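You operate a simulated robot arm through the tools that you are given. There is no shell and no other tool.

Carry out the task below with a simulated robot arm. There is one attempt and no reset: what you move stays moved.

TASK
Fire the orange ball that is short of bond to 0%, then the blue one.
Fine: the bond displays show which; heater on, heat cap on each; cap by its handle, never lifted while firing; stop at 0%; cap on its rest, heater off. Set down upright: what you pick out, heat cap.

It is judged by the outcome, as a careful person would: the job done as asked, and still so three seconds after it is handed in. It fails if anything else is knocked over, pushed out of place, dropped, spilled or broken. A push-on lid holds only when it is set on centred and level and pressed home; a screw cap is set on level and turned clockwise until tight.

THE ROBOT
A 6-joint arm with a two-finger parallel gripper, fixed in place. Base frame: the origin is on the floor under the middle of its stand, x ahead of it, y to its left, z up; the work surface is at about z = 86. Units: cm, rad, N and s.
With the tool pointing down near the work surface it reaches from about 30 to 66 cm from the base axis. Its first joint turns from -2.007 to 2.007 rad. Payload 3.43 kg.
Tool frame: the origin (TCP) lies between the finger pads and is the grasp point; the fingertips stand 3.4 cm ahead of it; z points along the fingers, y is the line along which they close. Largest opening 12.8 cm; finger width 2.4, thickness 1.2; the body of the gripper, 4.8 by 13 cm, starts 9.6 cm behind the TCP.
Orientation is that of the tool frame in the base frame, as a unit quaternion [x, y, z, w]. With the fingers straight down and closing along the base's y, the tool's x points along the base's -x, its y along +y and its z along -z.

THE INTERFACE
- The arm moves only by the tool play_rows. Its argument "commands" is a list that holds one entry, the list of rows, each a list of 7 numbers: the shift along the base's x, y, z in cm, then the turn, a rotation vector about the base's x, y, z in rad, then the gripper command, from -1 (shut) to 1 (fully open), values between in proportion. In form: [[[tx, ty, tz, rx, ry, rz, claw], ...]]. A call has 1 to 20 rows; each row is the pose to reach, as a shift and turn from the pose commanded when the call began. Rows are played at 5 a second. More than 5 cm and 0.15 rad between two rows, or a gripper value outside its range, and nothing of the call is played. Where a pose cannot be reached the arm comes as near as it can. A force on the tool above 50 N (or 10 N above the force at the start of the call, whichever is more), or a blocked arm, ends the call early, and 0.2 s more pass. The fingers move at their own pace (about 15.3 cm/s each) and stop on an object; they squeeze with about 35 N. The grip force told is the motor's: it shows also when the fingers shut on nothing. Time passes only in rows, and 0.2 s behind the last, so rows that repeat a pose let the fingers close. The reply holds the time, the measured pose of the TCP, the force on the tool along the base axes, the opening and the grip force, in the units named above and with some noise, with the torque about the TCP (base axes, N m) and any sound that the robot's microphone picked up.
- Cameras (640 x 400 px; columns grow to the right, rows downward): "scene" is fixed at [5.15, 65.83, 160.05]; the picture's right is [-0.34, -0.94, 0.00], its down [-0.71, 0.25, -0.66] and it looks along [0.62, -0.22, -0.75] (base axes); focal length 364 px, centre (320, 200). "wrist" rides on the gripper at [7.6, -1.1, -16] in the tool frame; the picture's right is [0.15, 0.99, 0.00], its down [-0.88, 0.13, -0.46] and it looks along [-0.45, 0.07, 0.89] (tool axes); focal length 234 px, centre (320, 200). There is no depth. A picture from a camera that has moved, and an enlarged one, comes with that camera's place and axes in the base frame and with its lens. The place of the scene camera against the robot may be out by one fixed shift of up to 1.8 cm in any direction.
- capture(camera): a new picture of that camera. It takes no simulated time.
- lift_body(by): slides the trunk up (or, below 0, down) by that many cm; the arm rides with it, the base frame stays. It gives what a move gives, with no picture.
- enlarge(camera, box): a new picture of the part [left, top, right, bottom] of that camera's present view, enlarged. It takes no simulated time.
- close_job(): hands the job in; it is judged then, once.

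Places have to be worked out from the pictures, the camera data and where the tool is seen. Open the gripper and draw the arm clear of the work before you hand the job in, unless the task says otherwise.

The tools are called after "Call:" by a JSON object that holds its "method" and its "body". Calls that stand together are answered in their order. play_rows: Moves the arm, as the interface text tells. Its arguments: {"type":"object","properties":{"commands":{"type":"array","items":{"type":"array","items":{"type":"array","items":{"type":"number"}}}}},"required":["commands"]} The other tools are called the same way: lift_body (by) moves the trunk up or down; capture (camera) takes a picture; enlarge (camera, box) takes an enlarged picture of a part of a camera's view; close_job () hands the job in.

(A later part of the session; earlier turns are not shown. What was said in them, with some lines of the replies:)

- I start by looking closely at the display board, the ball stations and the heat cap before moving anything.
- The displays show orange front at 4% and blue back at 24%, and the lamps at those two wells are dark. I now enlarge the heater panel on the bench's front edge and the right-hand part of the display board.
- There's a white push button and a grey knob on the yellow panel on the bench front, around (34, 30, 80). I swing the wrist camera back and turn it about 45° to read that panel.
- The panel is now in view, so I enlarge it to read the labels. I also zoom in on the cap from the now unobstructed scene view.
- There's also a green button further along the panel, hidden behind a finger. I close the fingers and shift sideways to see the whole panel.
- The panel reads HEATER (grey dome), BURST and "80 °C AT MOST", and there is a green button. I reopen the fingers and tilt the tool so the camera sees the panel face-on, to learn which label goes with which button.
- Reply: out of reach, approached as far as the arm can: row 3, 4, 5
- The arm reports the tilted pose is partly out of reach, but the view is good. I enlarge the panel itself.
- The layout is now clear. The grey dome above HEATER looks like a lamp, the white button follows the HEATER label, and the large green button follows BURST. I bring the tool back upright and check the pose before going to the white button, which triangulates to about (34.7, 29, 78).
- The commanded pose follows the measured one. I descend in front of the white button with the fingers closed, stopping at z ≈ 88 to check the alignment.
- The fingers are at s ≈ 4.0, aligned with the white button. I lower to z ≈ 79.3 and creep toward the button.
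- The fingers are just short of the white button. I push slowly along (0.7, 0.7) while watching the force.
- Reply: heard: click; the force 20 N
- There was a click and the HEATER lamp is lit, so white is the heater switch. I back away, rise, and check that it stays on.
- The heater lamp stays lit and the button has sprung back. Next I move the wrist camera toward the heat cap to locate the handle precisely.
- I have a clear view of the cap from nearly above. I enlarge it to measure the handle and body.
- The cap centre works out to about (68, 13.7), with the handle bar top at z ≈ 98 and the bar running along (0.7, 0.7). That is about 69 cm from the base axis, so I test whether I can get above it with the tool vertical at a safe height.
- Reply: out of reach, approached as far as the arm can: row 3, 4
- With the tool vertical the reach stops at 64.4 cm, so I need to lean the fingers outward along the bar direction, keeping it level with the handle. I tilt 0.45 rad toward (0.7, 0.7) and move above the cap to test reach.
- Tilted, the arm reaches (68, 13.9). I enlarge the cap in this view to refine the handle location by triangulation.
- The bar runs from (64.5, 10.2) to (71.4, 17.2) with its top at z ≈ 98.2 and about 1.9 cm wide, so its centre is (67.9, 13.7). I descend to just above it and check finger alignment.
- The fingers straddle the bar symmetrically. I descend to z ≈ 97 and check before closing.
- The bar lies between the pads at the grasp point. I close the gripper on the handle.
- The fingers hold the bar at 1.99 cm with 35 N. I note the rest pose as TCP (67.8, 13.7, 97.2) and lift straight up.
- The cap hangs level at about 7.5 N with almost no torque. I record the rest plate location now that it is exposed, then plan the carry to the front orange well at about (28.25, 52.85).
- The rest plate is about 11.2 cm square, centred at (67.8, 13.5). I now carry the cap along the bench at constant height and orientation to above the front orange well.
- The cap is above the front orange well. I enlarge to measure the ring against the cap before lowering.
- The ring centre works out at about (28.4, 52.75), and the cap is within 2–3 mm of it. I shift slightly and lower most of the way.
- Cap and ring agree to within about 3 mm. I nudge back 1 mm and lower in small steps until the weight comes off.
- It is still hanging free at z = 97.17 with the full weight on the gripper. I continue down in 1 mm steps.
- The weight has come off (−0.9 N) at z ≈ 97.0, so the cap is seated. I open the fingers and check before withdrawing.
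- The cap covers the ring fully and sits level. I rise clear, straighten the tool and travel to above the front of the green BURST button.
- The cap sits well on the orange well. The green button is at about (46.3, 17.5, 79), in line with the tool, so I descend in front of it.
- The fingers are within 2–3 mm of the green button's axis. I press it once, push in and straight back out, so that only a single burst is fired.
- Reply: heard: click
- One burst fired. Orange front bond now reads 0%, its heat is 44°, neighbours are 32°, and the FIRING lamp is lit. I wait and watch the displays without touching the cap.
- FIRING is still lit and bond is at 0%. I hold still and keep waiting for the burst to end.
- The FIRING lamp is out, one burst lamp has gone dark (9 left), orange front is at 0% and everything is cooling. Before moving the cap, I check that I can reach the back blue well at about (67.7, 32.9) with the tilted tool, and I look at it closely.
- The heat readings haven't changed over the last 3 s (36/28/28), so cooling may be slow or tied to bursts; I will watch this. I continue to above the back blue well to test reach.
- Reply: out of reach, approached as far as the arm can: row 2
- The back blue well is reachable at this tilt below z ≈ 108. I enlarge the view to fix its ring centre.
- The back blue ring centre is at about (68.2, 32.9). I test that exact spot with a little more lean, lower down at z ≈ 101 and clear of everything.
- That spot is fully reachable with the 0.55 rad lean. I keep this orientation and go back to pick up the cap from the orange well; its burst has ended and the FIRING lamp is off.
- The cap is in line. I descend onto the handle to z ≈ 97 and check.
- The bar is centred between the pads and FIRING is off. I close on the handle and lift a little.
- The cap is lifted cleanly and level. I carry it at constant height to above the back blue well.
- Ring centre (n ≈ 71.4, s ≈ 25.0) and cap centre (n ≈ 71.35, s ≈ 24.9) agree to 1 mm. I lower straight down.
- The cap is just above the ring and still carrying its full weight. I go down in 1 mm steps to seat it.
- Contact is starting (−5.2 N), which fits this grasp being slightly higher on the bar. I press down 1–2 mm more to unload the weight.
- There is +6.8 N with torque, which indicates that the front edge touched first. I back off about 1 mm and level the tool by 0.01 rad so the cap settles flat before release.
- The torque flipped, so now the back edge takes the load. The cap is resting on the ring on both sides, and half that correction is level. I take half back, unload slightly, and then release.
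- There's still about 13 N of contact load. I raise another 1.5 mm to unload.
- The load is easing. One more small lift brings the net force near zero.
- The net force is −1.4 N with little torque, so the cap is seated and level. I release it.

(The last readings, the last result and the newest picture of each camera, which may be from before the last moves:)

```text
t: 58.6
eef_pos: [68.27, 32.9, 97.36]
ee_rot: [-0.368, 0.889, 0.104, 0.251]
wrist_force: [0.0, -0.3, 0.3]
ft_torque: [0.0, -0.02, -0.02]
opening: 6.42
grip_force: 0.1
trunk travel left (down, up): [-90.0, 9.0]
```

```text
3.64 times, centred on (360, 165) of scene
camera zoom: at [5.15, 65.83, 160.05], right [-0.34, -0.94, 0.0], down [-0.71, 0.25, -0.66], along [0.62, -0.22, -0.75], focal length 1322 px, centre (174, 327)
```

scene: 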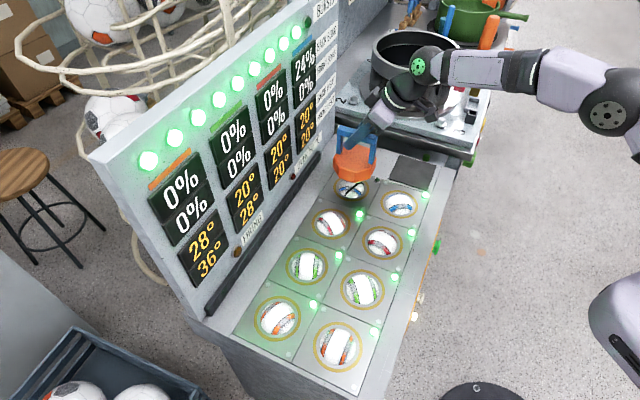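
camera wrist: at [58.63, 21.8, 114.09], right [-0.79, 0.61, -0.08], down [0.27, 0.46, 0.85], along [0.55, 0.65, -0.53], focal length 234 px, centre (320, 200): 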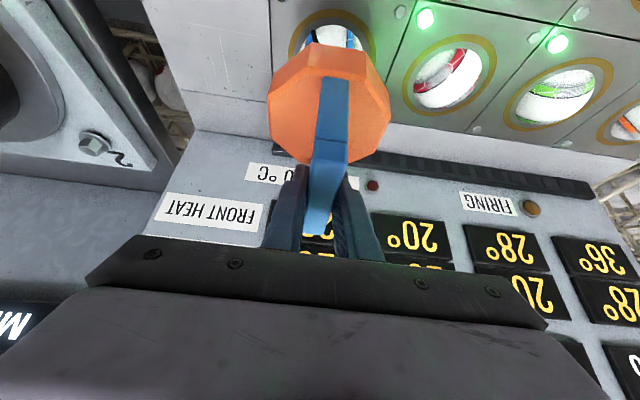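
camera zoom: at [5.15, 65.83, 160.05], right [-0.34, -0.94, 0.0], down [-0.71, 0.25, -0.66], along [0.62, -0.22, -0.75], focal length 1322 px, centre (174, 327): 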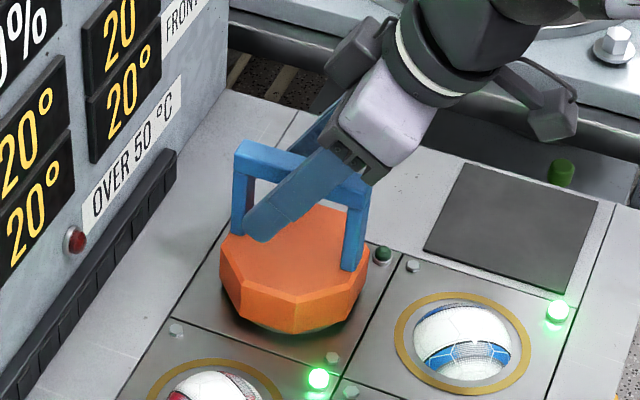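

The cap stands level on the back blue well with the ring covered. I rise clear, straighten the tool, and return in front of the BURST button.

Call:
{"method": "play_rows", "body": {"commands": [[[0, 0, 2, 0, 0, 0, 0], [0, 0, 5, 0, 0, 0, 0], [0, 0, 8, 0, 0, 0, 0], [-1.5, -1.5, 11, 0, 0, 0, 0], [-4, -3.5, 13, -0.08, 0.08, 0, -0.5], [-7, -5.5, 13, -0.16, 0.16, 0, -1], [-10, -7.5, 13, -0.24, 0.24, 0, -1], [-13, -9.7, 13, -0.32, 0.32, 0, -1], [-16, -12, 13, -0.388, 0.388, 0, -1], [-19, -14.5, 13, -0.388, 0.388, 0, -1], [-22, -17, 13, -0.388, 0.388, 0, -1], [-24.5, -18.8, 13, -0.388, 0.388, 0, -1], [-26.1, -19.9, 12, -0.388, 0.388, 0, -1]]]}}

Call:
{"method": "capture", "body": {"camera": "scene"}}

Call:
{"method": "capture", "body": {"camera": "wrist"}}

```text
t: 61.4
eef_pos: [41.99, 13.2, 109.29]
ee_rot: [-0.382, 0.924, 0.0, 0.001]
wrist_force: [-0.2, -0.1, -0.2]
ft_torque: [0.01, 0.01, 0.03]
opening: 0.0
grip_force: 32.5
trunk travel left (down, up): [-90.0, 9.0]
```

```text
taken
```

scene: 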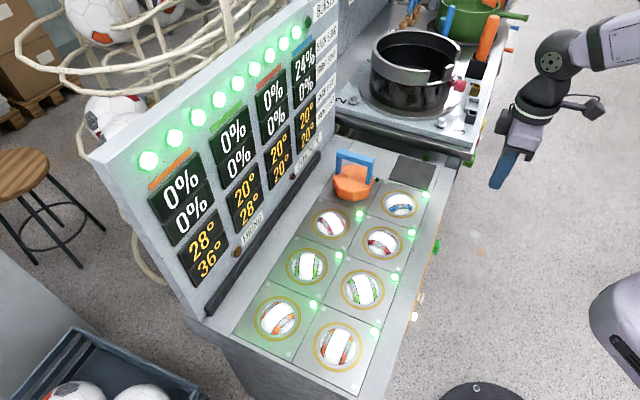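

```text
taken
camera wrist: at [37.42, 7.12, 125.16], right [-0.8, 0.6, 0.0], down [0.53, 0.71, 0.46], along [0.27, 0.37, -0.89], focal length 234 px, centre (320, 200)
```

wrist: 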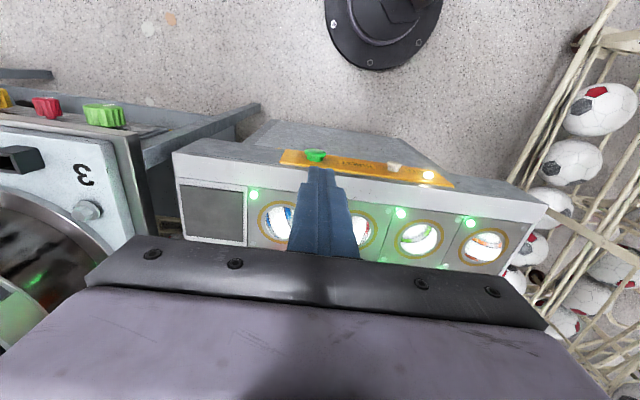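

The cap is standing on the back blue well and the displays are unchanged. I descend in front of the BURST button again.

Call:
{"method": "play_rows", "body": {"commands": [[[0, 0, -4.5, 0, 0, 0, -1], [0, 0, -9, 0, 0, 0, -1], [0, 0, -13.5, 0, 0, 0, -1], [0, 0, -18, 0, 0, 0, -1], [0, 0, -22.5, 0, 0, 0, -1], [0, 0, -27, 0, 0, 0, -1], [0, 0, -29.8, 0, 0, 0, -1], [0.9, 0.8, -29.8, 0, 0, 0, -1], [1.8, 1.6, -29.8, 0, 0, 0, -1]]]}}

```text
t: 63.4
eef_pos: [43.82, 14.58, 79.42]
ee_rot: [-0.383, 0.924, 0.0, 0.0]
wrist_force: [0.6, 0.0, -0.6]
ft_torque: [-0.01, 0.01, -0.02]
opening: 0.01
grip_force: 33.2
trunk travel left (down, up): [-90.0, 9.0]
```

I'm in position at (43.8, 14.6, 79.4). I press BURST once and pull straight back.

Call:
{"method": "play_rows", "body": {"commands": [[[0.6, 0.6, 0, 0, 0, 0, -1], [1.0, 1.0, 0, 0, 0, 0, -1], [1.4, 1.4, 0, 0, 0, 0, -1], [1.7, 1.7, 0, 0, 0, 0, -1], [1.9, 1.9, 0, 0, 0, 0, -1], [1.0, 1.0, 0, 0, 0, 0, -1], [0, 0, 0, 0, 0, 0, -1]]]}}

Call:
{"method": "enlarge", "body": {"camera": "scene", "box": [130, 0, 350, 300]}}

```text
t: 65.0
eef_pos: [44.1, 14.74, 79.54]
ee_rot: [-0.383, 0.924, 0.001, 0.002]
wrist_force: [-0.7, -0.1, -0.1]
ft_torque: [0.04, -0.01, -0.02]
opening: 0.01
grip_force: 33.5
trunk travel left (down, up): [-90.0, 9.0]
heard: click
```

```text
1.33 times, centred on (240, 150) of scene
camera zoom: at [5.15, 65.83, 160.05], right [-0.34, -0.94, 0.0], down [-0.71, 0.25, -0.66], along [0.62, -0.22, -0.75], focal length 485 px, centre (427, 267)
```

zoom: 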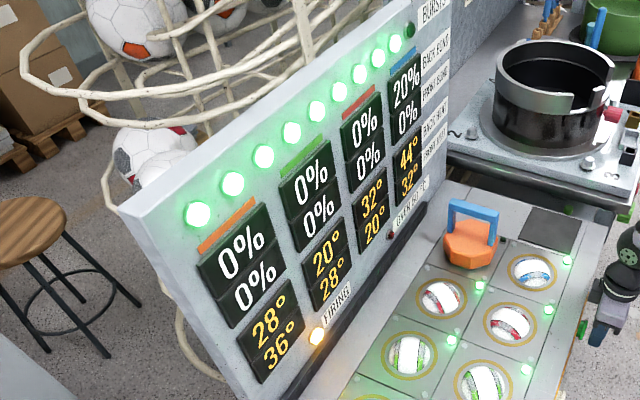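

Back blue bond went from 24% to 20%, and its heat is now 44°. I wait for the FIRING lamp to go out and then see how the heat settles.

Call:
{"method": "play_rows", "body": {"commands": [[[0, 0, 0, 0, 0, 0, -1], [0, 0, 0, 0, 0, 0, -1], [0, 0, 0, 0, 0, 0, -1], [0, 0, 0, 0, 0, 0, -1], [0, 0, 0, 0, 0, 0, -1], [0, 0, 0, 0, 0, 0, -1], [0, 0, 0, 0, 0, 0, -1], [0, 0, 0, 0, 0, 0, -1], [0, 0, 0, 0, 0, 0, -1], [0, 0, 0, 0, 0, 0, -1], [0, 0, 0, 0, 0, 0, -1], [0, 0, 0, 0, 0, 0, -1], [0, 0, 0, 0, 0, 0, -1], [0, 0, 0, 0, 0, 0, -1], [0, 0, 0, 0, 0, 0, -1]]]}}

Call:
{"method": "enlarge", "body": {"camera": "scene", "box": [130, 0, 350, 300]}}

```text
t: 68.2
eef_pos: [43.91, 14.73, 79.58]
ee_rot: [-0.383, 0.924, 0.0, 0.0]
wrist_force: [0.4, 0.4, -0.9]
ft_torque: [-0.03, 0.0, -0.02]
opening: 0.0
grip_force: 32.7
trunk travel left (down, up): [-90.0, 9.0]
```

```text
1.33 times, centred on (240, 150) of scene
camera zoom: at [5.15, 65.83, 160.05], right [-0.34, -0.94, 0.0], down [-0.71, 0.25, -0.66], along [0.62, -0.22, -0.75], focal length 485 px, centre (427, 267)
```

zoom: 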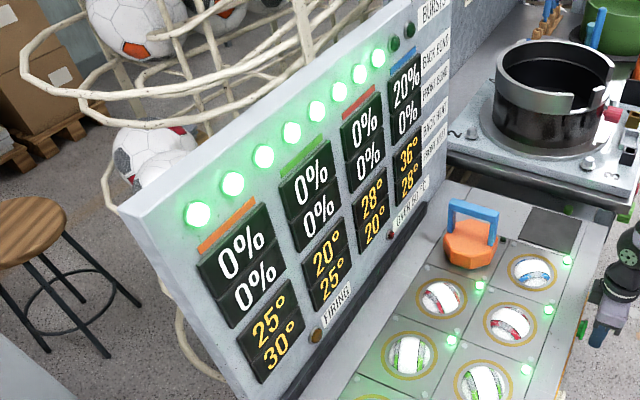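

Heat behaves per burst: +24° at the fired ball and +12° at its neighbours, then the excess drops by a third. Blue is at 20% and 36°, so the next burst should peak near 60°, under the 80° limit. I press once more.

Call:
{"method": "play_rows", "body": {"commands": [[[0.6, 0.6, 0, 0, 0, 0, -1], [1.0, 1.0, 0, 0, 0, 0, -1], [1.4, 1.4, 0, 0, 0, 0, -1], [1.7, 1.7, 0, 0, 0, 0, -1], [1.9, 1.9, 0, 0, 0, 0, -1], [1.0, 1.0, 0, 0, 0, 0, -1], [0, 0, 0, 0, 0, 0, -1]]]}}

Call:
{"method": "enlarge", "body": {"camera": "scene", "box": [130, 0, 350, 300]}}

Call:
{"method": "play_rows", "body": {"commands": [[[0, 0, 0, 0, 0, 0, -1], [0, 0, 0, 0, 0, 0, -1], [0, 0, 0, 0, 0, 0, -1], [0, 0, 0, 0, 0, 0, -1], [0, 0, 0, 0, 0, 0, -1], [0, 0, 0, 0, 0, 0, -1], [0, 0, 0, 0, 0, 0, -1], [0, 0, 0, 0, 0, 0, -1], [0, 0, 0, 0, 0, 0, -1], [0, 0, 0, 0, 0, 0, -1], [0, 0, 0, 0, 0, 0, -1], [0, 0, 0, 0, 0, 0, -1], [0, 0, 0, 0, 0, 0, -1], [0, 0, 0, 0, 0, 0, -1], [0, 0, 0, 0, 0, 0, -1]]]}}

Call:
{"method": "enlarge", "body": {"camera": "scene", "box": [130, 0, 350, 300]}}

```text
t: 69.8
eef_pos: [43.89, 14.71, 79.64]
ee_rot: [-0.383, 0.924, 0.0, 0.003]
wrist_force: [0.2, -0.3, 0.5]
ft_torque: [-0.01, 0.0, 0.0]
opening: 0.0
grip_force: 33.4
trunk travel left (down, up): [-90.0, 9.0]
heard: click
```

```text
1.33 times, centred on (240, 150) of scene
camera zoom: at [5.15, 65.83, 160.05], right [-0.34, -0.94, 0.0], down [-0.71, 0.25, -0.66], along [0.62, -0.22, -0.75], focal length 485 px, centre (427, 267)
```

zoom: 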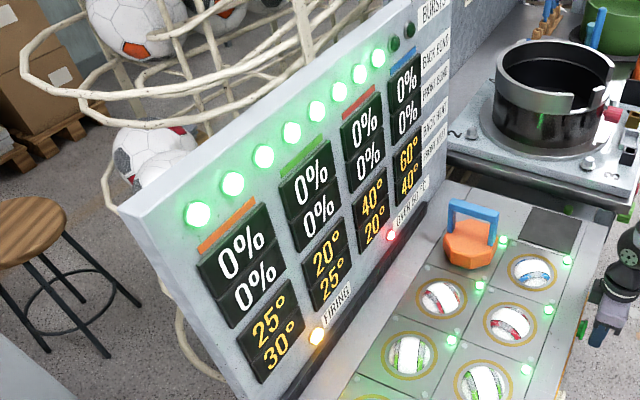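

```text
t: 73.0
eef_pos: [43.8, 14.7, 79.51]
ee_rot: [-0.383, 0.924, 0.0, -0.001]
wrist_force: [-0.1, 0.3, 0.4]
ft_torque: [0.02, 0.02, 0.05]
opening: 0.0
grip_force: 33.5
trunk travel left (down, up): [-90.0, 9.0]
```

```text
1.33 times, centred on (240, 150) of scene
camera zoom: at [5.15, 65.83, 160.05], right [-0.34, -0.94, 0.0], down [-0.71, 0.25, -0.66], along [0.62, -0.22, -0.75], focal length 485 px, centre (427, 267)
```

zoom: 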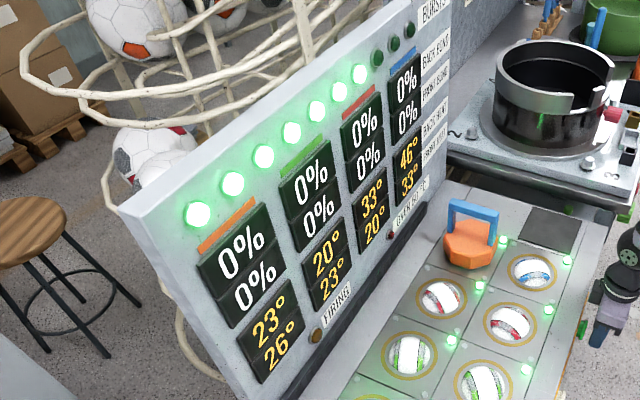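

Above 50° the burst took the bond from 20% straight to 0%. The back blue well's lamp is lit, FIRING is off, and heat is down to 46°. I zoom in to confirm the reading.

Call:
{"method": "enlarge", "body": {"camera": "scene", "box": [270, 20, 420, 200]}}

Call:
{"method": "enlarge", "body": {"camera": "scene", "box": [280, 40, 340, 100]}}

```text
2.22 times, centred on (345, 110) of scene
camera zoom: at [5.15, 65.83, 160.05], right [-0.34, -0.94, 0.0], down [-0.71, 0.25, -0.66], along [0.62, -0.22, -0.75], focal length 808 px, centre (264, 400)
```

zoom: 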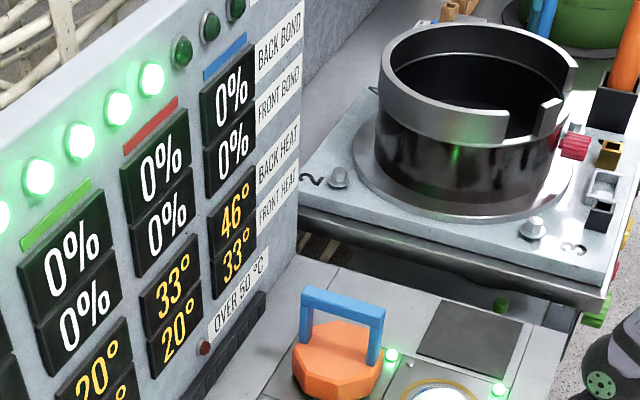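

```text
6.67 times, centred on (310, 70) of scene
camera zoom: at [5.15, 65.83, 160.05], right [-0.34, -0.94, 0.0], down [-0.71, 0.25, -0.66], along [0.62, -0.22, -0.75], focal length 2424 px, centre (387, 1067)
```

zoom: 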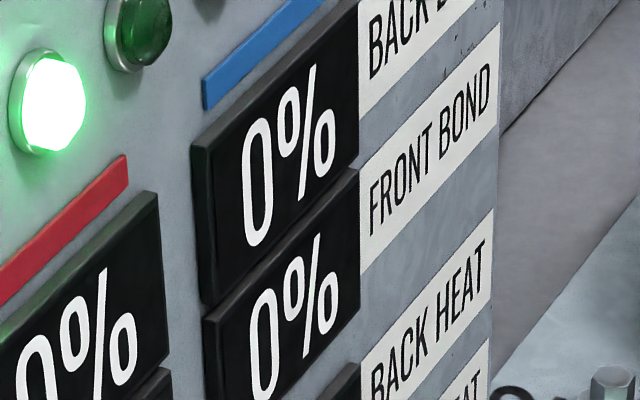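

Both target balls read 0% with no firing in progress. I go back for the cap: up, lean the tool again, and approach the back blue well.

Call:
{"method": "play_rows", "body": {"commands": [[[-1.5, -1.5, 2, 0, 0, 0, -1], [-2, -2, 6.5, 0, 0, 0, -1], [-2, -2, 11, 0, 0, 0, -1], [-2, -2, 15.5, 0, 0, 0, -1], [-2, -2, 20, 0, 0, 0, -1], [-2, -2, 24.5, 0, 0, 0, -1], [-1, -1, 29, 0, 0, 0, -1], [1.5, 1, 30.5, 0.08, -0.08, 0, -0.5], [4.5, 3.2, 30.5, 0.16, -0.16, 0, 0], [7.5, 5.4, 30.5, 0.24, -0.24, 0, 0], [10.5, 7.6, 30.5, 0.32, -0.32, 0, 0], [13.5, 9.8, 30.5, 0.389, -0.389, 0, 0], [16.5, 12, 30.5, 0.389, -0.389, 0, 0], [19.5, 14.2, 30.5, 0.389, -0.389, 0, 0], [22, 16.2, 29, 0.389, -0.389, 0, 0], [24.3, 18.2, 27, 0.389, -0.389, 0, 0]]]}}

Call:
{"method": "capture", "body": {"camera": "wrist"}}

Call:
{"method": "capture", "body": {"camera": "scene"}}

```text
t: 76.4
eef_pos: [68.32, 32.93, 106.27]
ee_rot: [-0.369, 0.889, 0.105, 0.25]
wrist_force: [0.4, -0.6, -0.2]
ft_torque: [0.0, 0.07, 0.01]
opening: 6.39
grip_force: 0.0
trunk travel left (down, up): [-90.0, 9.0]
```

```text
taken
camera wrist: at [58.71, 21.76, 115.81], right [-0.79, 0.61, -0.08], down [0.27, 0.45, 0.85], along [0.55, 0.65, -0.52], focal length 234 px, centre (320, 200)
```

wrist: 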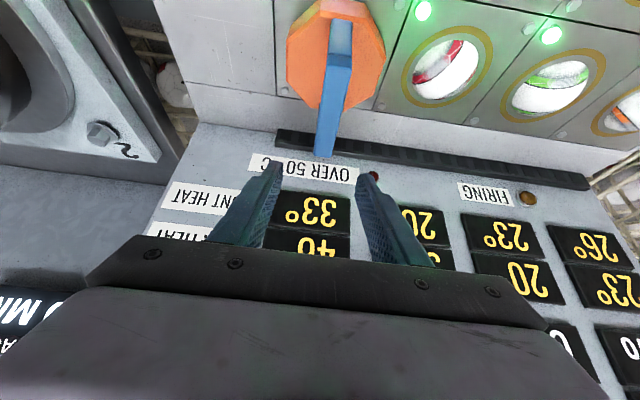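

```text
taken
```

scene: 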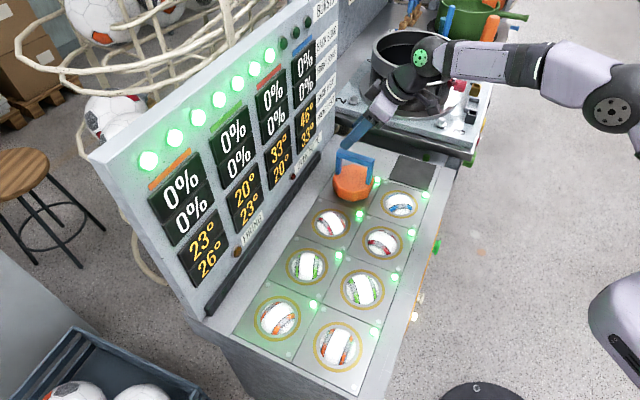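

The handle lies between the open fingers and the FIRING lamp is off. I descend to the handle.

Call:
{"method": "play_rows", "body": {"commands": [[[-0.05, 0, -3, 0, 0, 0, 0], [-0.1, 0, -6, 0, 0, 0, 0], [-0.1, 0, -8, 0, 0, 0, 0], [-0.1, 0, -9, 0, 0, 0, 0]]]}}

Call:
{"method": "capture", "body": {"camera": "wrist"}}

Call:
{"method": "enlarge", "body": {"camera": "scene", "box": [290, 110, 430, 220]}}

```text
t: 77.4
eef_pos: [68.02, 32.88, 97.47]
ee_rot: [-0.368, 0.889, 0.104, 0.252]
wrist_force: [-0.1, -0.3, -0.6]
ft_torque: [0.03, -0.01, -0.03]
opening: 6.4
grip_force: 0.1
trunk travel left (down, up): [-90.0, 9.0]
```

```text
taken
camera wrist: at [58.38, 21.63, 107.03], right [-0.79, 0.61, -0.08], down [0.27, 0.45, 0.85], along [0.55, 0.65, -0.52], focal length 234 px, centre (320, 200)
```

wrist: 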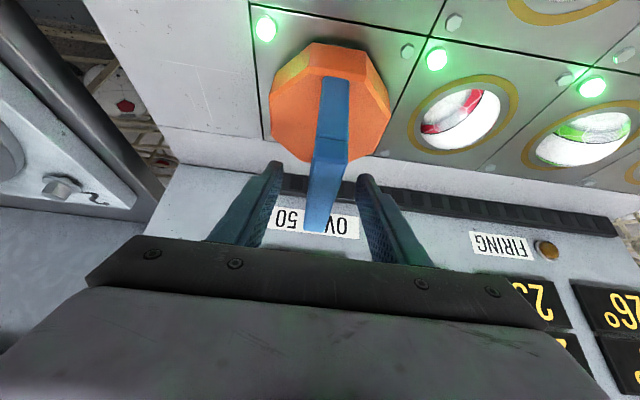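

```text
3.64 times, centred on (360, 165) of scene
camera zoom: at [5.15, 65.83, 160.05], right [-0.34, -0.94, 0.0], down [-0.71, 0.25, -0.66], along [0.62, -0.22, -0.75], focal length 1322 px, centre (174, 327)
```

zoom: 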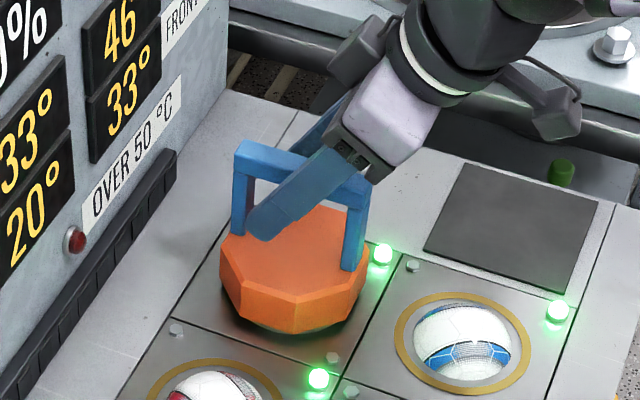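

I lower another 2 mm, close on the bar, and lift straight up.

Call:
{"method": "play_rows", "body": {"commands": [[[0.05, 0, -0.25, 0, 0, 0, 0], [0.05, 0, -0.25, 0, 0, 0, -0.4], [0.05, 0, -0.25, 0, 0, 0, -1], [0.05, 0, -0.25, 0, 0, 0, -1], [0.05, 0, -0.25, 0, 0, 0, -1], [0.05, 0, 0.8, 0, 0, 0, -1], [0.05, 0, 3, 0, 0, 0, -1], [0.05, 0, 6, 0, 0, 0, -1], [0.05, 0, 7.5, 0, 0, 0, -1]]]}}

Call:
{"method": "capture", "body": {"camera": "wrist"}}

Call:
{"method": "capture", "body": {"camera": "scene"}}

```text
t: 79.4
eef_pos: [68.16, 32.8, 104.92]
ee_rot: [-0.368, 0.889, 0.104, 0.251]
wrist_force: [-0.3, -0.5, -6.6]
ft_torque: [0.0, -0.03, 0.02]
opening: 1.99
grip_force: 35.1
trunk travel left (down, up): [-90.0, 9.0]
```

```text
taken
camera wrist: at [58.57, 21.69, 114.53], right [-0.79, 0.61, -0.08], down [0.27, 0.45, 0.85], along [0.55, 0.65, -0.52], focal length 234 px, centre (320, 200)
```

wrist: 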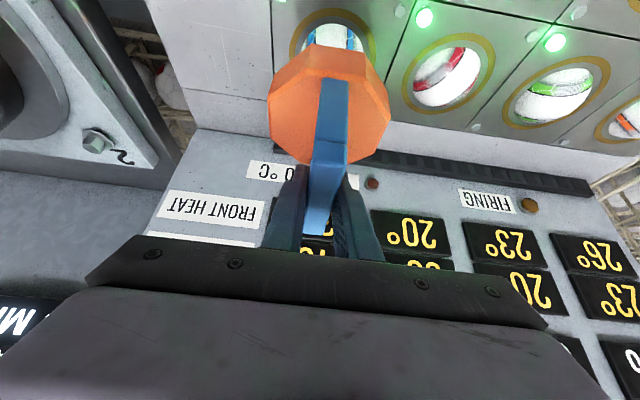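

```text
taken
```

scene: 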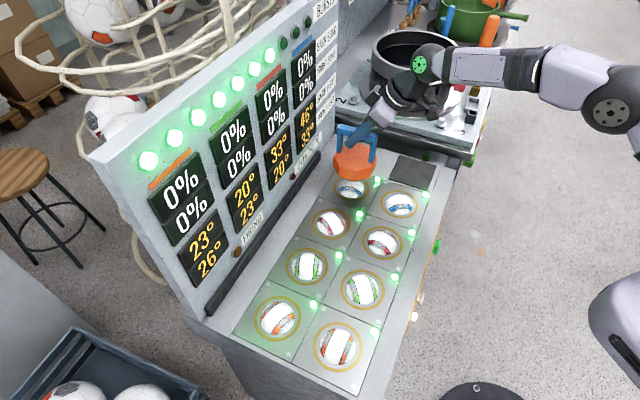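

The cap is lifted and level, and the blue ball's seam mark is gone. I carry the cap to above its rest at (67.85, 13.6).

Call:
{"method": "play_rows", "body": {"commands": [[[-0.05, -1, 0, 0, 0, 0, -1], [-0.1, -3, 0, 0, 0, 0, -1], [-0.15, -6, 0, 0, 0, 0, -1], [-0.2, -9.5, 0, 0, 0, 0, -1], [-0.25, -13, 0, 0, 0, 0, -1], [-0.3, -16, 0, 0, 0, 0, -1], [-0.3, -18.2, 0, 0, 0, 0, -1], [-0.3, -19.2, 0, 0, 0, 0, -1], [-0.3, -19.2, 0, 0, 0, 0, -1]]]}}

Call:
{"method": "enlarge", "body": {"camera": "wrist", "box": [240, 0, 410, 110]}}

Call:
{"method": "capture", "body": {"camera": "scene"}}

```text
t: 81.4
eef_pos: [68.0, 13.64, 104.62]
ee_rot: [-0.369, 0.889, 0.104, 0.251]
wrist_force: [0.4, -0.6, -7.5]
ft_torque: [0.0, 0.0, 0.01]
opening: 2.0
grip_force: 35.6
trunk travel left (down, up): [-90.0, 9.0]
```

```text
3.64 times, centred on (325, 55) of wrist
camera zoom: at [58.34, 2.5, 114.32], right [-0.79, 0.61, -0.08], down [0.27, 0.45, 0.85], along [0.55, 0.65, -0.52], focal length 852 px, centre (302, 727)
```

zoom: 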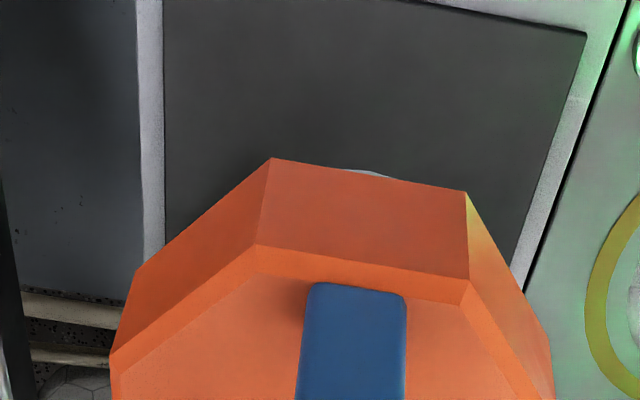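

```text
taken
```

scene: 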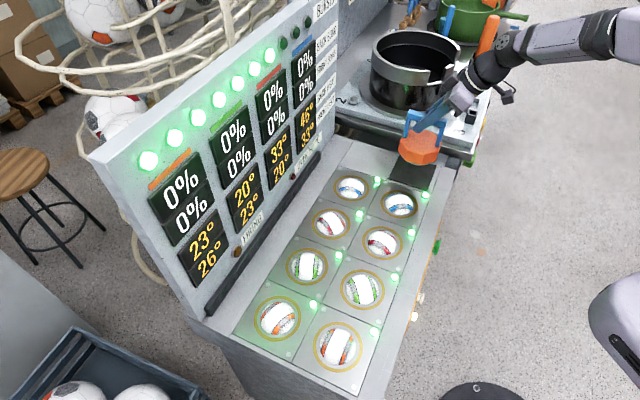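

The cap and rest plate are aligned to about 2 mm. I lower to just above the plate.

Call:
{"method": "play_rows", "body": {"commands": [[[-0.05, -0.05, -2, 0, 0, 0, -1], [-0.1, -0.05, -4.5, 0, 0, 0, -1], [-0.1, -0.05, -6, 0, 0, 0, -1], [-0.1, -0.05, -6.7, 0, 0, 0, -1], [-0.1, -0.05, -6.9, 0, 0, 0, -1]]]}}

Call:
{"method": "enlarge", "body": {"camera": "scene", "box": [370, 90, 490, 200]}}

```text
t: 82.6
eef_pos: [67.85, 13.69, 98.13]
ee_rot: [-0.367, 0.89, 0.104, 0.251]
wrist_force: [-0.4, -0.5, -6.9]
ft_torque: [-0.01, -0.02, -0.04]
opening: 1.98
grip_force: 34.8
trunk travel left (down, up): [-90.0, 9.0]
```

```text
3.64 times, centred on (430, 145) of scene
camera zoom: at [5.15, 65.83, 160.05], right [-0.34, -0.94, 0.0], down [-0.71, 0.25, -0.66], along [0.62, -0.22, -0.75], focal length 1322 px, centre (-80, 400)
```

zoom: 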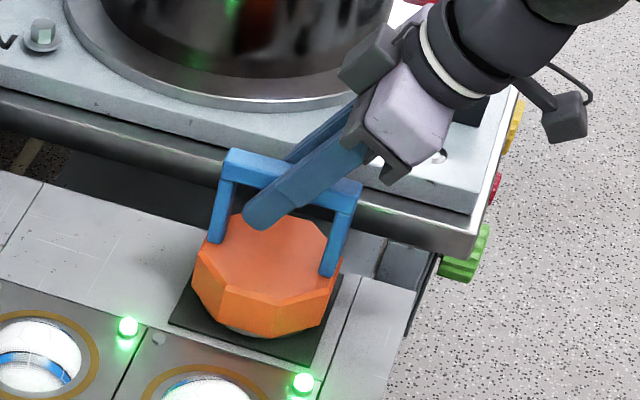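

The cap is over the plate and still hanging. I lower in small steps until the load comes off.

Call:
{"method": "play_rows", "body": {"commands": [[[0, 0, -0.2, 0, 0, 0, -1], [0, 0, -0.4, 0, 0, 0, -1], [0, 0, -0.55, 0, 0, 0, -1], [0, 0, -0.65, 0, 0, 0, -1]]]}}

```text
t: 83.6
eef_pos: [67.58, 13.59, 97.57]
ee_rot: [-0.368, 0.889, 0.105, 0.252]
wrist_force: [-0.3, 1.5, -2.3]
ft_torque: [-0.03, 0.26, -0.05]
opening: 1.97
grip_force: 34.9
trunk travel left (down, up): [-90.0, 9.0]
```

It is nearly unloaded (−2.3 N). I lower half a millimetre more and check.

Call:
{"method": "play_rows", "body": {"commands": [[[0, 0, -0.05, 0, 0, 0, -1], [0, 0, -0.06, 0, 0, 0, -1]]]}}

```text
t: 84.2
eef_pos: [67.77, 13.55, 97.68]
ee_rot: [-0.368, 0.889, 0.104, 0.253]
wrist_force: [0.2, 0.1, 4.2]
ft_torque: [-0.16, 0.53, -0.05]
opening: 1.99
grip_force: 34.8
trunk travel left (down, up): [-90.0, 9.0]
```

The cap is firmly on the rest. I ease off slightly and release.

Call:
{"method": "play_rows", "body": {"commands": [[[0, 0, 0.04, 0, 0, 0, -1], [0, 0, 0.04, 0, 0, 0, -0.5], [0, 0, 0.04, 0, 0, 0, -0.2], [0, 0, 0.04, 0, 0, 0, 0], [0, 0, 0.04, 0, 0, 0, 0]]]}}

Call:
{"method": "enlarge", "body": {"camera": "wrist", "box": [220, 0, 430, 240]}}

Call:
{"method": "enlarge", "body": {"camera": "scene", "box": [370, 90, 490, 200]}}

```text
t: 85.4
eef_pos: [67.58, 13.7, 97.46]
ee_rot: [-0.369, 0.889, 0.104, 0.252]
wrist_force: [-0.5, -0.1, 0.0]
ft_torque: [-0.02, 0.01, 0.0]
opening: 6.38
grip_force: 0.0
trunk travel left (down, up): [-90.0, 9.0]
```

```text
1.67 times, centred on (325, 120) of wrist
camera zoom: at [58.07, 2.42, 107.03], right [-0.79, 0.61, -0.08], down [0.27, 0.45, 0.85], along [0.55, 0.65, -0.52], focal length 390 px, centre (312, 333)
```

zoom: 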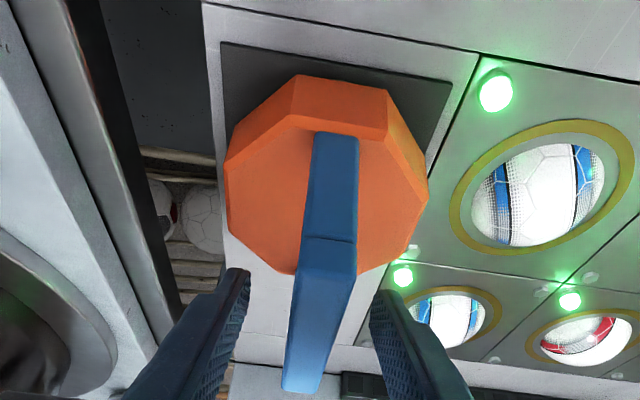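

```text
3.64 times, centred on (430, 145) of scene
camera zoom: at [5.15, 65.83, 160.05], right [-0.34, -0.94, 0.0], down [-0.71, 0.25, -0.66], along [0.62, -0.22, -0.75], focal length 1322 px, centre (-80, 400)
```

zoom: 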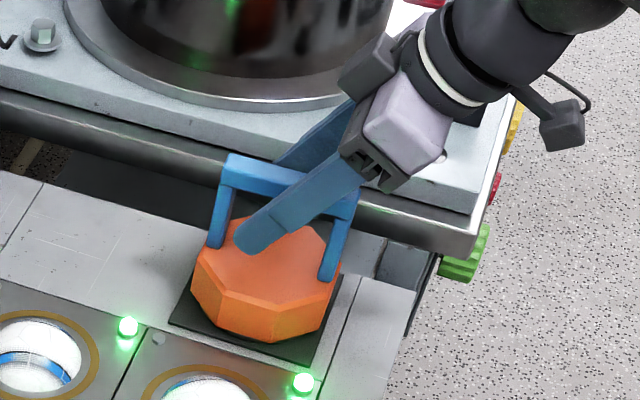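

The cap stands upright and centred on its rest plate. I rise clear, straighten the tool, close the fingers, and move to above the front of the white heater button.

Call:
{"method": "play_rows", "body": {"commands": [[[0, 0, 2, 0, 0, 0, 0], [0, 0, 5, 0, 0, 0, 0], [0, 0, 8.5, 0, 0, 0, 0], [-2, -0.5, 11.5, 0, 0, 0, 0], [-5.5, -1, 12, -0.08, 0.08, 0, 0], [-9.5, -1, 12, -0.16, 0.16, 0, -0.5], [-13.5, -1, 12, -0.24, 0.24, 0, -1], [-17.5, -0.5, 12, -0.32, 0.32, 0, -1], [-21.5, 0.5, 12, -0.389, 0.389, 0, -1], [-25, 2.5, 12, -0.389, 0.389, 0, -1], [-28.5, 5, 12, -0.389, 0.389, 0, -1], [-31.5, 7.5, 12, -0.389, 0.389, 0, -1], [-34.5, 9.5, 12, -0.389, 0.389, 0, -1], [-37.1, 11, 12, -0.389, 0.389, 0, -1]]]}}

Call:
{"method": "capture", "body": {"camera": "wrist"}}

Call:
{"method": "capture", "body": {"camera": "scene"}}

```text
t: 88.4
eef_pos: [30.55, 24.75, 109.45]
ee_rot: [-0.382, 0.924, 0.001, 0.0]
wrist_force: [0.6, 0.3, 0.2]
ft_torque: [0.02, -0.04, 0.02]
opening: 0.0
grip_force: 33.1
trunk travel left (down, up): [-90.0, 9.0]
```

```text
taken
camera wrist: at [26.08, 18.58, 125.29], right [-0.8, 0.6, 0.0], down [0.53, 0.71, 0.46], along [0.27, 0.37, -0.89], focal length 234 px, centre (320, 200)
```

wrist: 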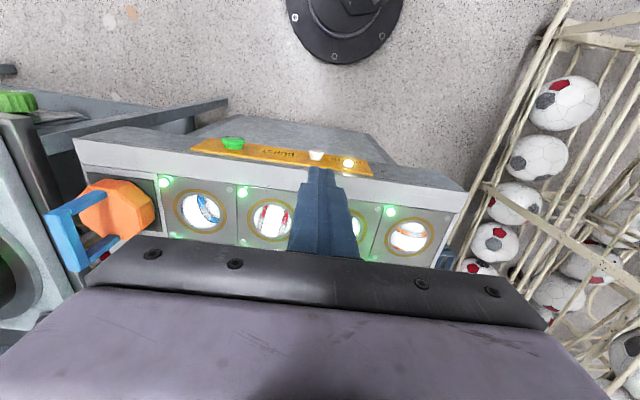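

```text
taken
```

scene: 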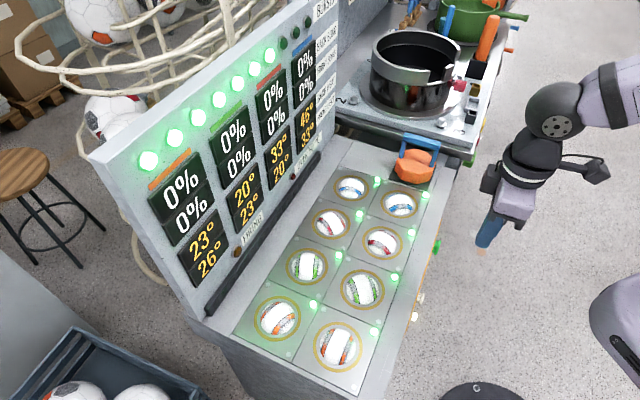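

All wells are lit and the cap is back on its rest. I descend in front of the white heater button at s ≈ 4.1.

Call:
{"method": "play_rows", "body": {"commands": [[[0, 0, -4.5, 0, 0, 0, -1], [0, 0, -9, 0, 0, 0, -1], [0, 0, -13.5, 0, 0, 0, -1], [0, 0, -18, 0, 0, 0, -1], [0, 0, -22.5, 0, 0, 0, -1], [0, 0, -27, 0, 0, 0, -1], [0, 0, -29.9, 0, 0, 0, -1], [1.2, 1.2, -29.9, 0, 0, 0, -1], [2.4, 2.4, -29.9, 0, 0, 0, -1]]]}}

Call:
{"method": "play_rows", "body": {"commands": [[[0.3, 0.3, 0, 0, 0, 0, -1], [0.6, 0.6, 0, 0, 0, 0, -1], [0.9, 0.9, 0, 0, 0, 0, -1], [1.1, 1.1, 0, 0, 0, 0, -1], [0.3, 0.3, 0, 0, 0, 0, -1], [-0.8, -0.8, 0, 0, 0, 0, -1]]]}}

Call:
{"method": "capture", "body": {"camera": "wrist"}}

Call:
{"method": "capture", "body": {"camera": "scene"}}

```text
t: 90.4
eef_pos: [33.02, 26.93, 79.72]
ee_rot: [-0.383, 0.924, 0.0, 0.0]
wrist_force: [0.2, 0.1, -0.2]
ft_torque: [-0.01, 0.03, 0.0]
opening: 0.0
grip_force: 32.9
trunk travel left (down, up): [-90.0, 9.0]
```

```text
t: 91.8
eef_pos: [32.32, 26.18, 79.54]
ee_rot: [-0.382, 0.924, 0.001, 0.001]
wrist_force: [0.5, -0.9, 0.6]
ft_torque: [0.0, -0.01, 0.01]
opening: 0.02
grip_force: 33.0
trunk travel left (down, up): [-90.0, 9.0]
heard: click
```

```text
taken
camera wrist: at [27.68, 20.09, 95.4], right [-0.8, 0.6, 0.0], down [0.53, 0.71, 0.46], along [0.27, 0.37, -0.89], focal length 234 px, centre (320, 200)
```

wrist: 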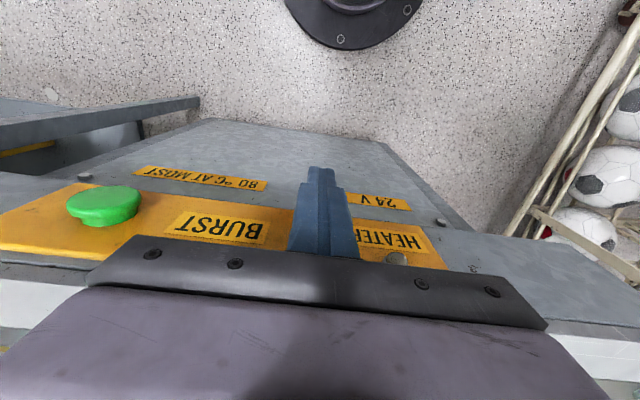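

```text
taken
```

scene: 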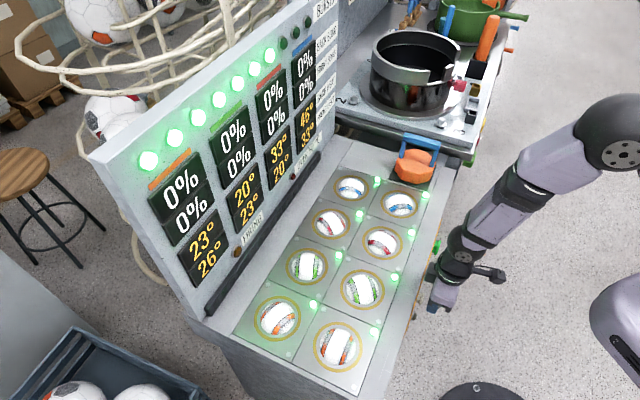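

The heater clicked off and its lamp is dark. I back away, rise clear of the work, and open the gripper for a final check.

Call:
{"method": "play_rows", "body": {"commands": [[[-1.5, -1.5, 0, 0, 0, 0, -1], [-3, -3, 1, 0, 0, 0, -1], [-3, -3, 5.5, 0, 0, 0, -1], [-3, -3, 10, 0, 0, 0, -1], [-3, -3, 14.5, 0, 0, 0, -1], [-3, -3, 19, 0, 0, 0, -1], [-2, -4, 23.5, 0, 0, 0, -1], [-1, -5.5, 28, 0, 0, 0, 0], [0, -7, 30, 0, 0, 0, 1], [0, -7, 30, 0, 0, 0, 1]]]}}

Call:
{"method": "capture", "body": {"camera": "scene"}}

Call:
{"method": "capture", "body": {"camera": "wrist"}}

Call:
{"method": "enlarge", "body": {"camera": "scene", "box": [320, 110, 460, 330]}}

Call:
{"method": "enlarge", "body": {"camera": "scene", "box": [130, 0, 350, 300]}}

```text
t: 94.0
eef_pos: [32.11, 19.14, 109.88]
ee_rot: [-0.383, 0.924, 0.0, 0.0]
wrist_force: [-0.8, 0.7, 0.6]
ft_torque: [-0.01, -0.03, 0.01]
opening: 12.82
grip_force: 0.0
trunk travel left (down, up): [-90.0, 9.0]
```

```text
taken
```

scene: 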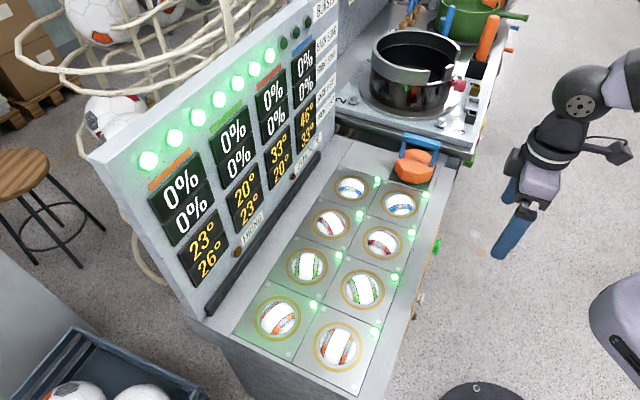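

```text
taken
camera wrist: at [27.63, 13.03, 125.65], right [-0.8, 0.6, 0.0], down [0.53, 0.71, 0.46], along [0.27, 0.37, -0.89], focal length 234 px, centre (320, 200)
```

wrist: 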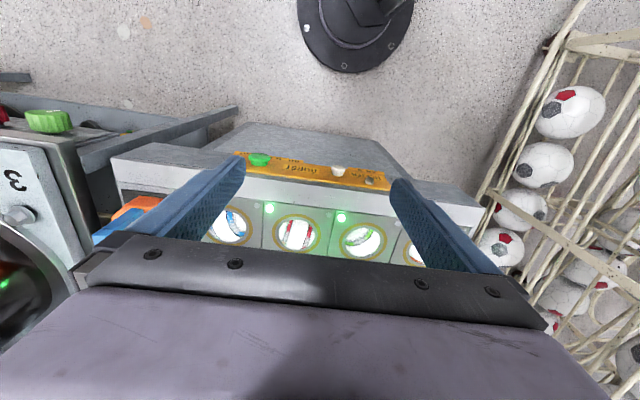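

```text
1.82 times, centred on (390, 220) of scene
camera zoom: at [5.15, 65.83, 160.05], right [-0.34, -0.94, 0.0], down [-0.71, 0.25, -0.66], along [0.62, -0.22, -0.75], focal length 661 px, centre (193, 164)
```

zoom: 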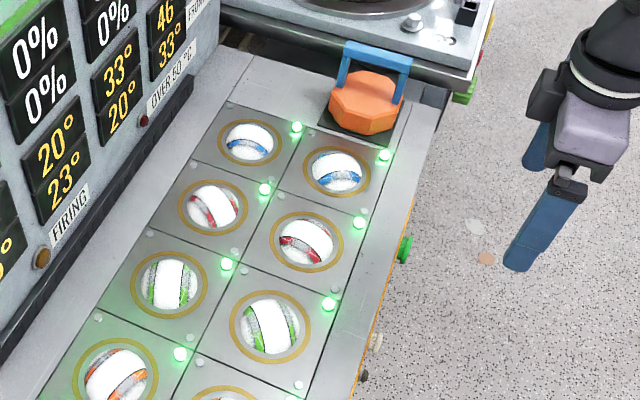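

```text
1.33 times, centred on (240, 150) of scene
camera zoom: at [5.15, 65.83, 160.05], right [-0.34, -0.94, 0.0], down [-0.71, 0.25, -0.66], along [0.62, -0.22, -0.75], focal length 485 px, centre (427, 267)
```

zoom: 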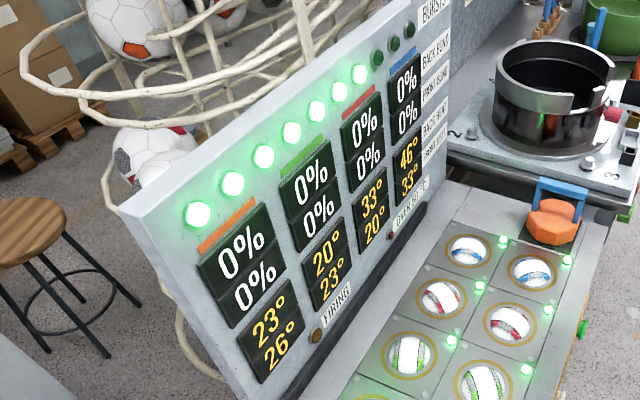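

All bond displays read 0%, and FIRING, OVER 50 °C and the heater lamp are all off. The cap stands on its rest, the gripper is open and the arm is clear, so I hand the job in.

Call:
{"method": "close_job", "body": {}}

```text
The job is handed in.
```

Both balls are fired to 0% bond and the job is handed in.

- **Orange:** the front ball was the one short, at 4%. One burst took it to 0%.
- **Blue:** the back ball was short, at 24%. It took two bursts, 24% to 20% and then 20% to 0%. The highest heat reading I saw was 60 °C, under the 80 °C limit.
- **Heat cap:** I moved it by its handle each time, and only with the FIRING lamp off. It is upright and centred on its rest.
- **Heater:** off, with its lamp dark.

Three of the ten bursts were used. In the last pictures every ball in the bench read 0% and nothing else had been disturbed. The gripper was open and clear of the bench.
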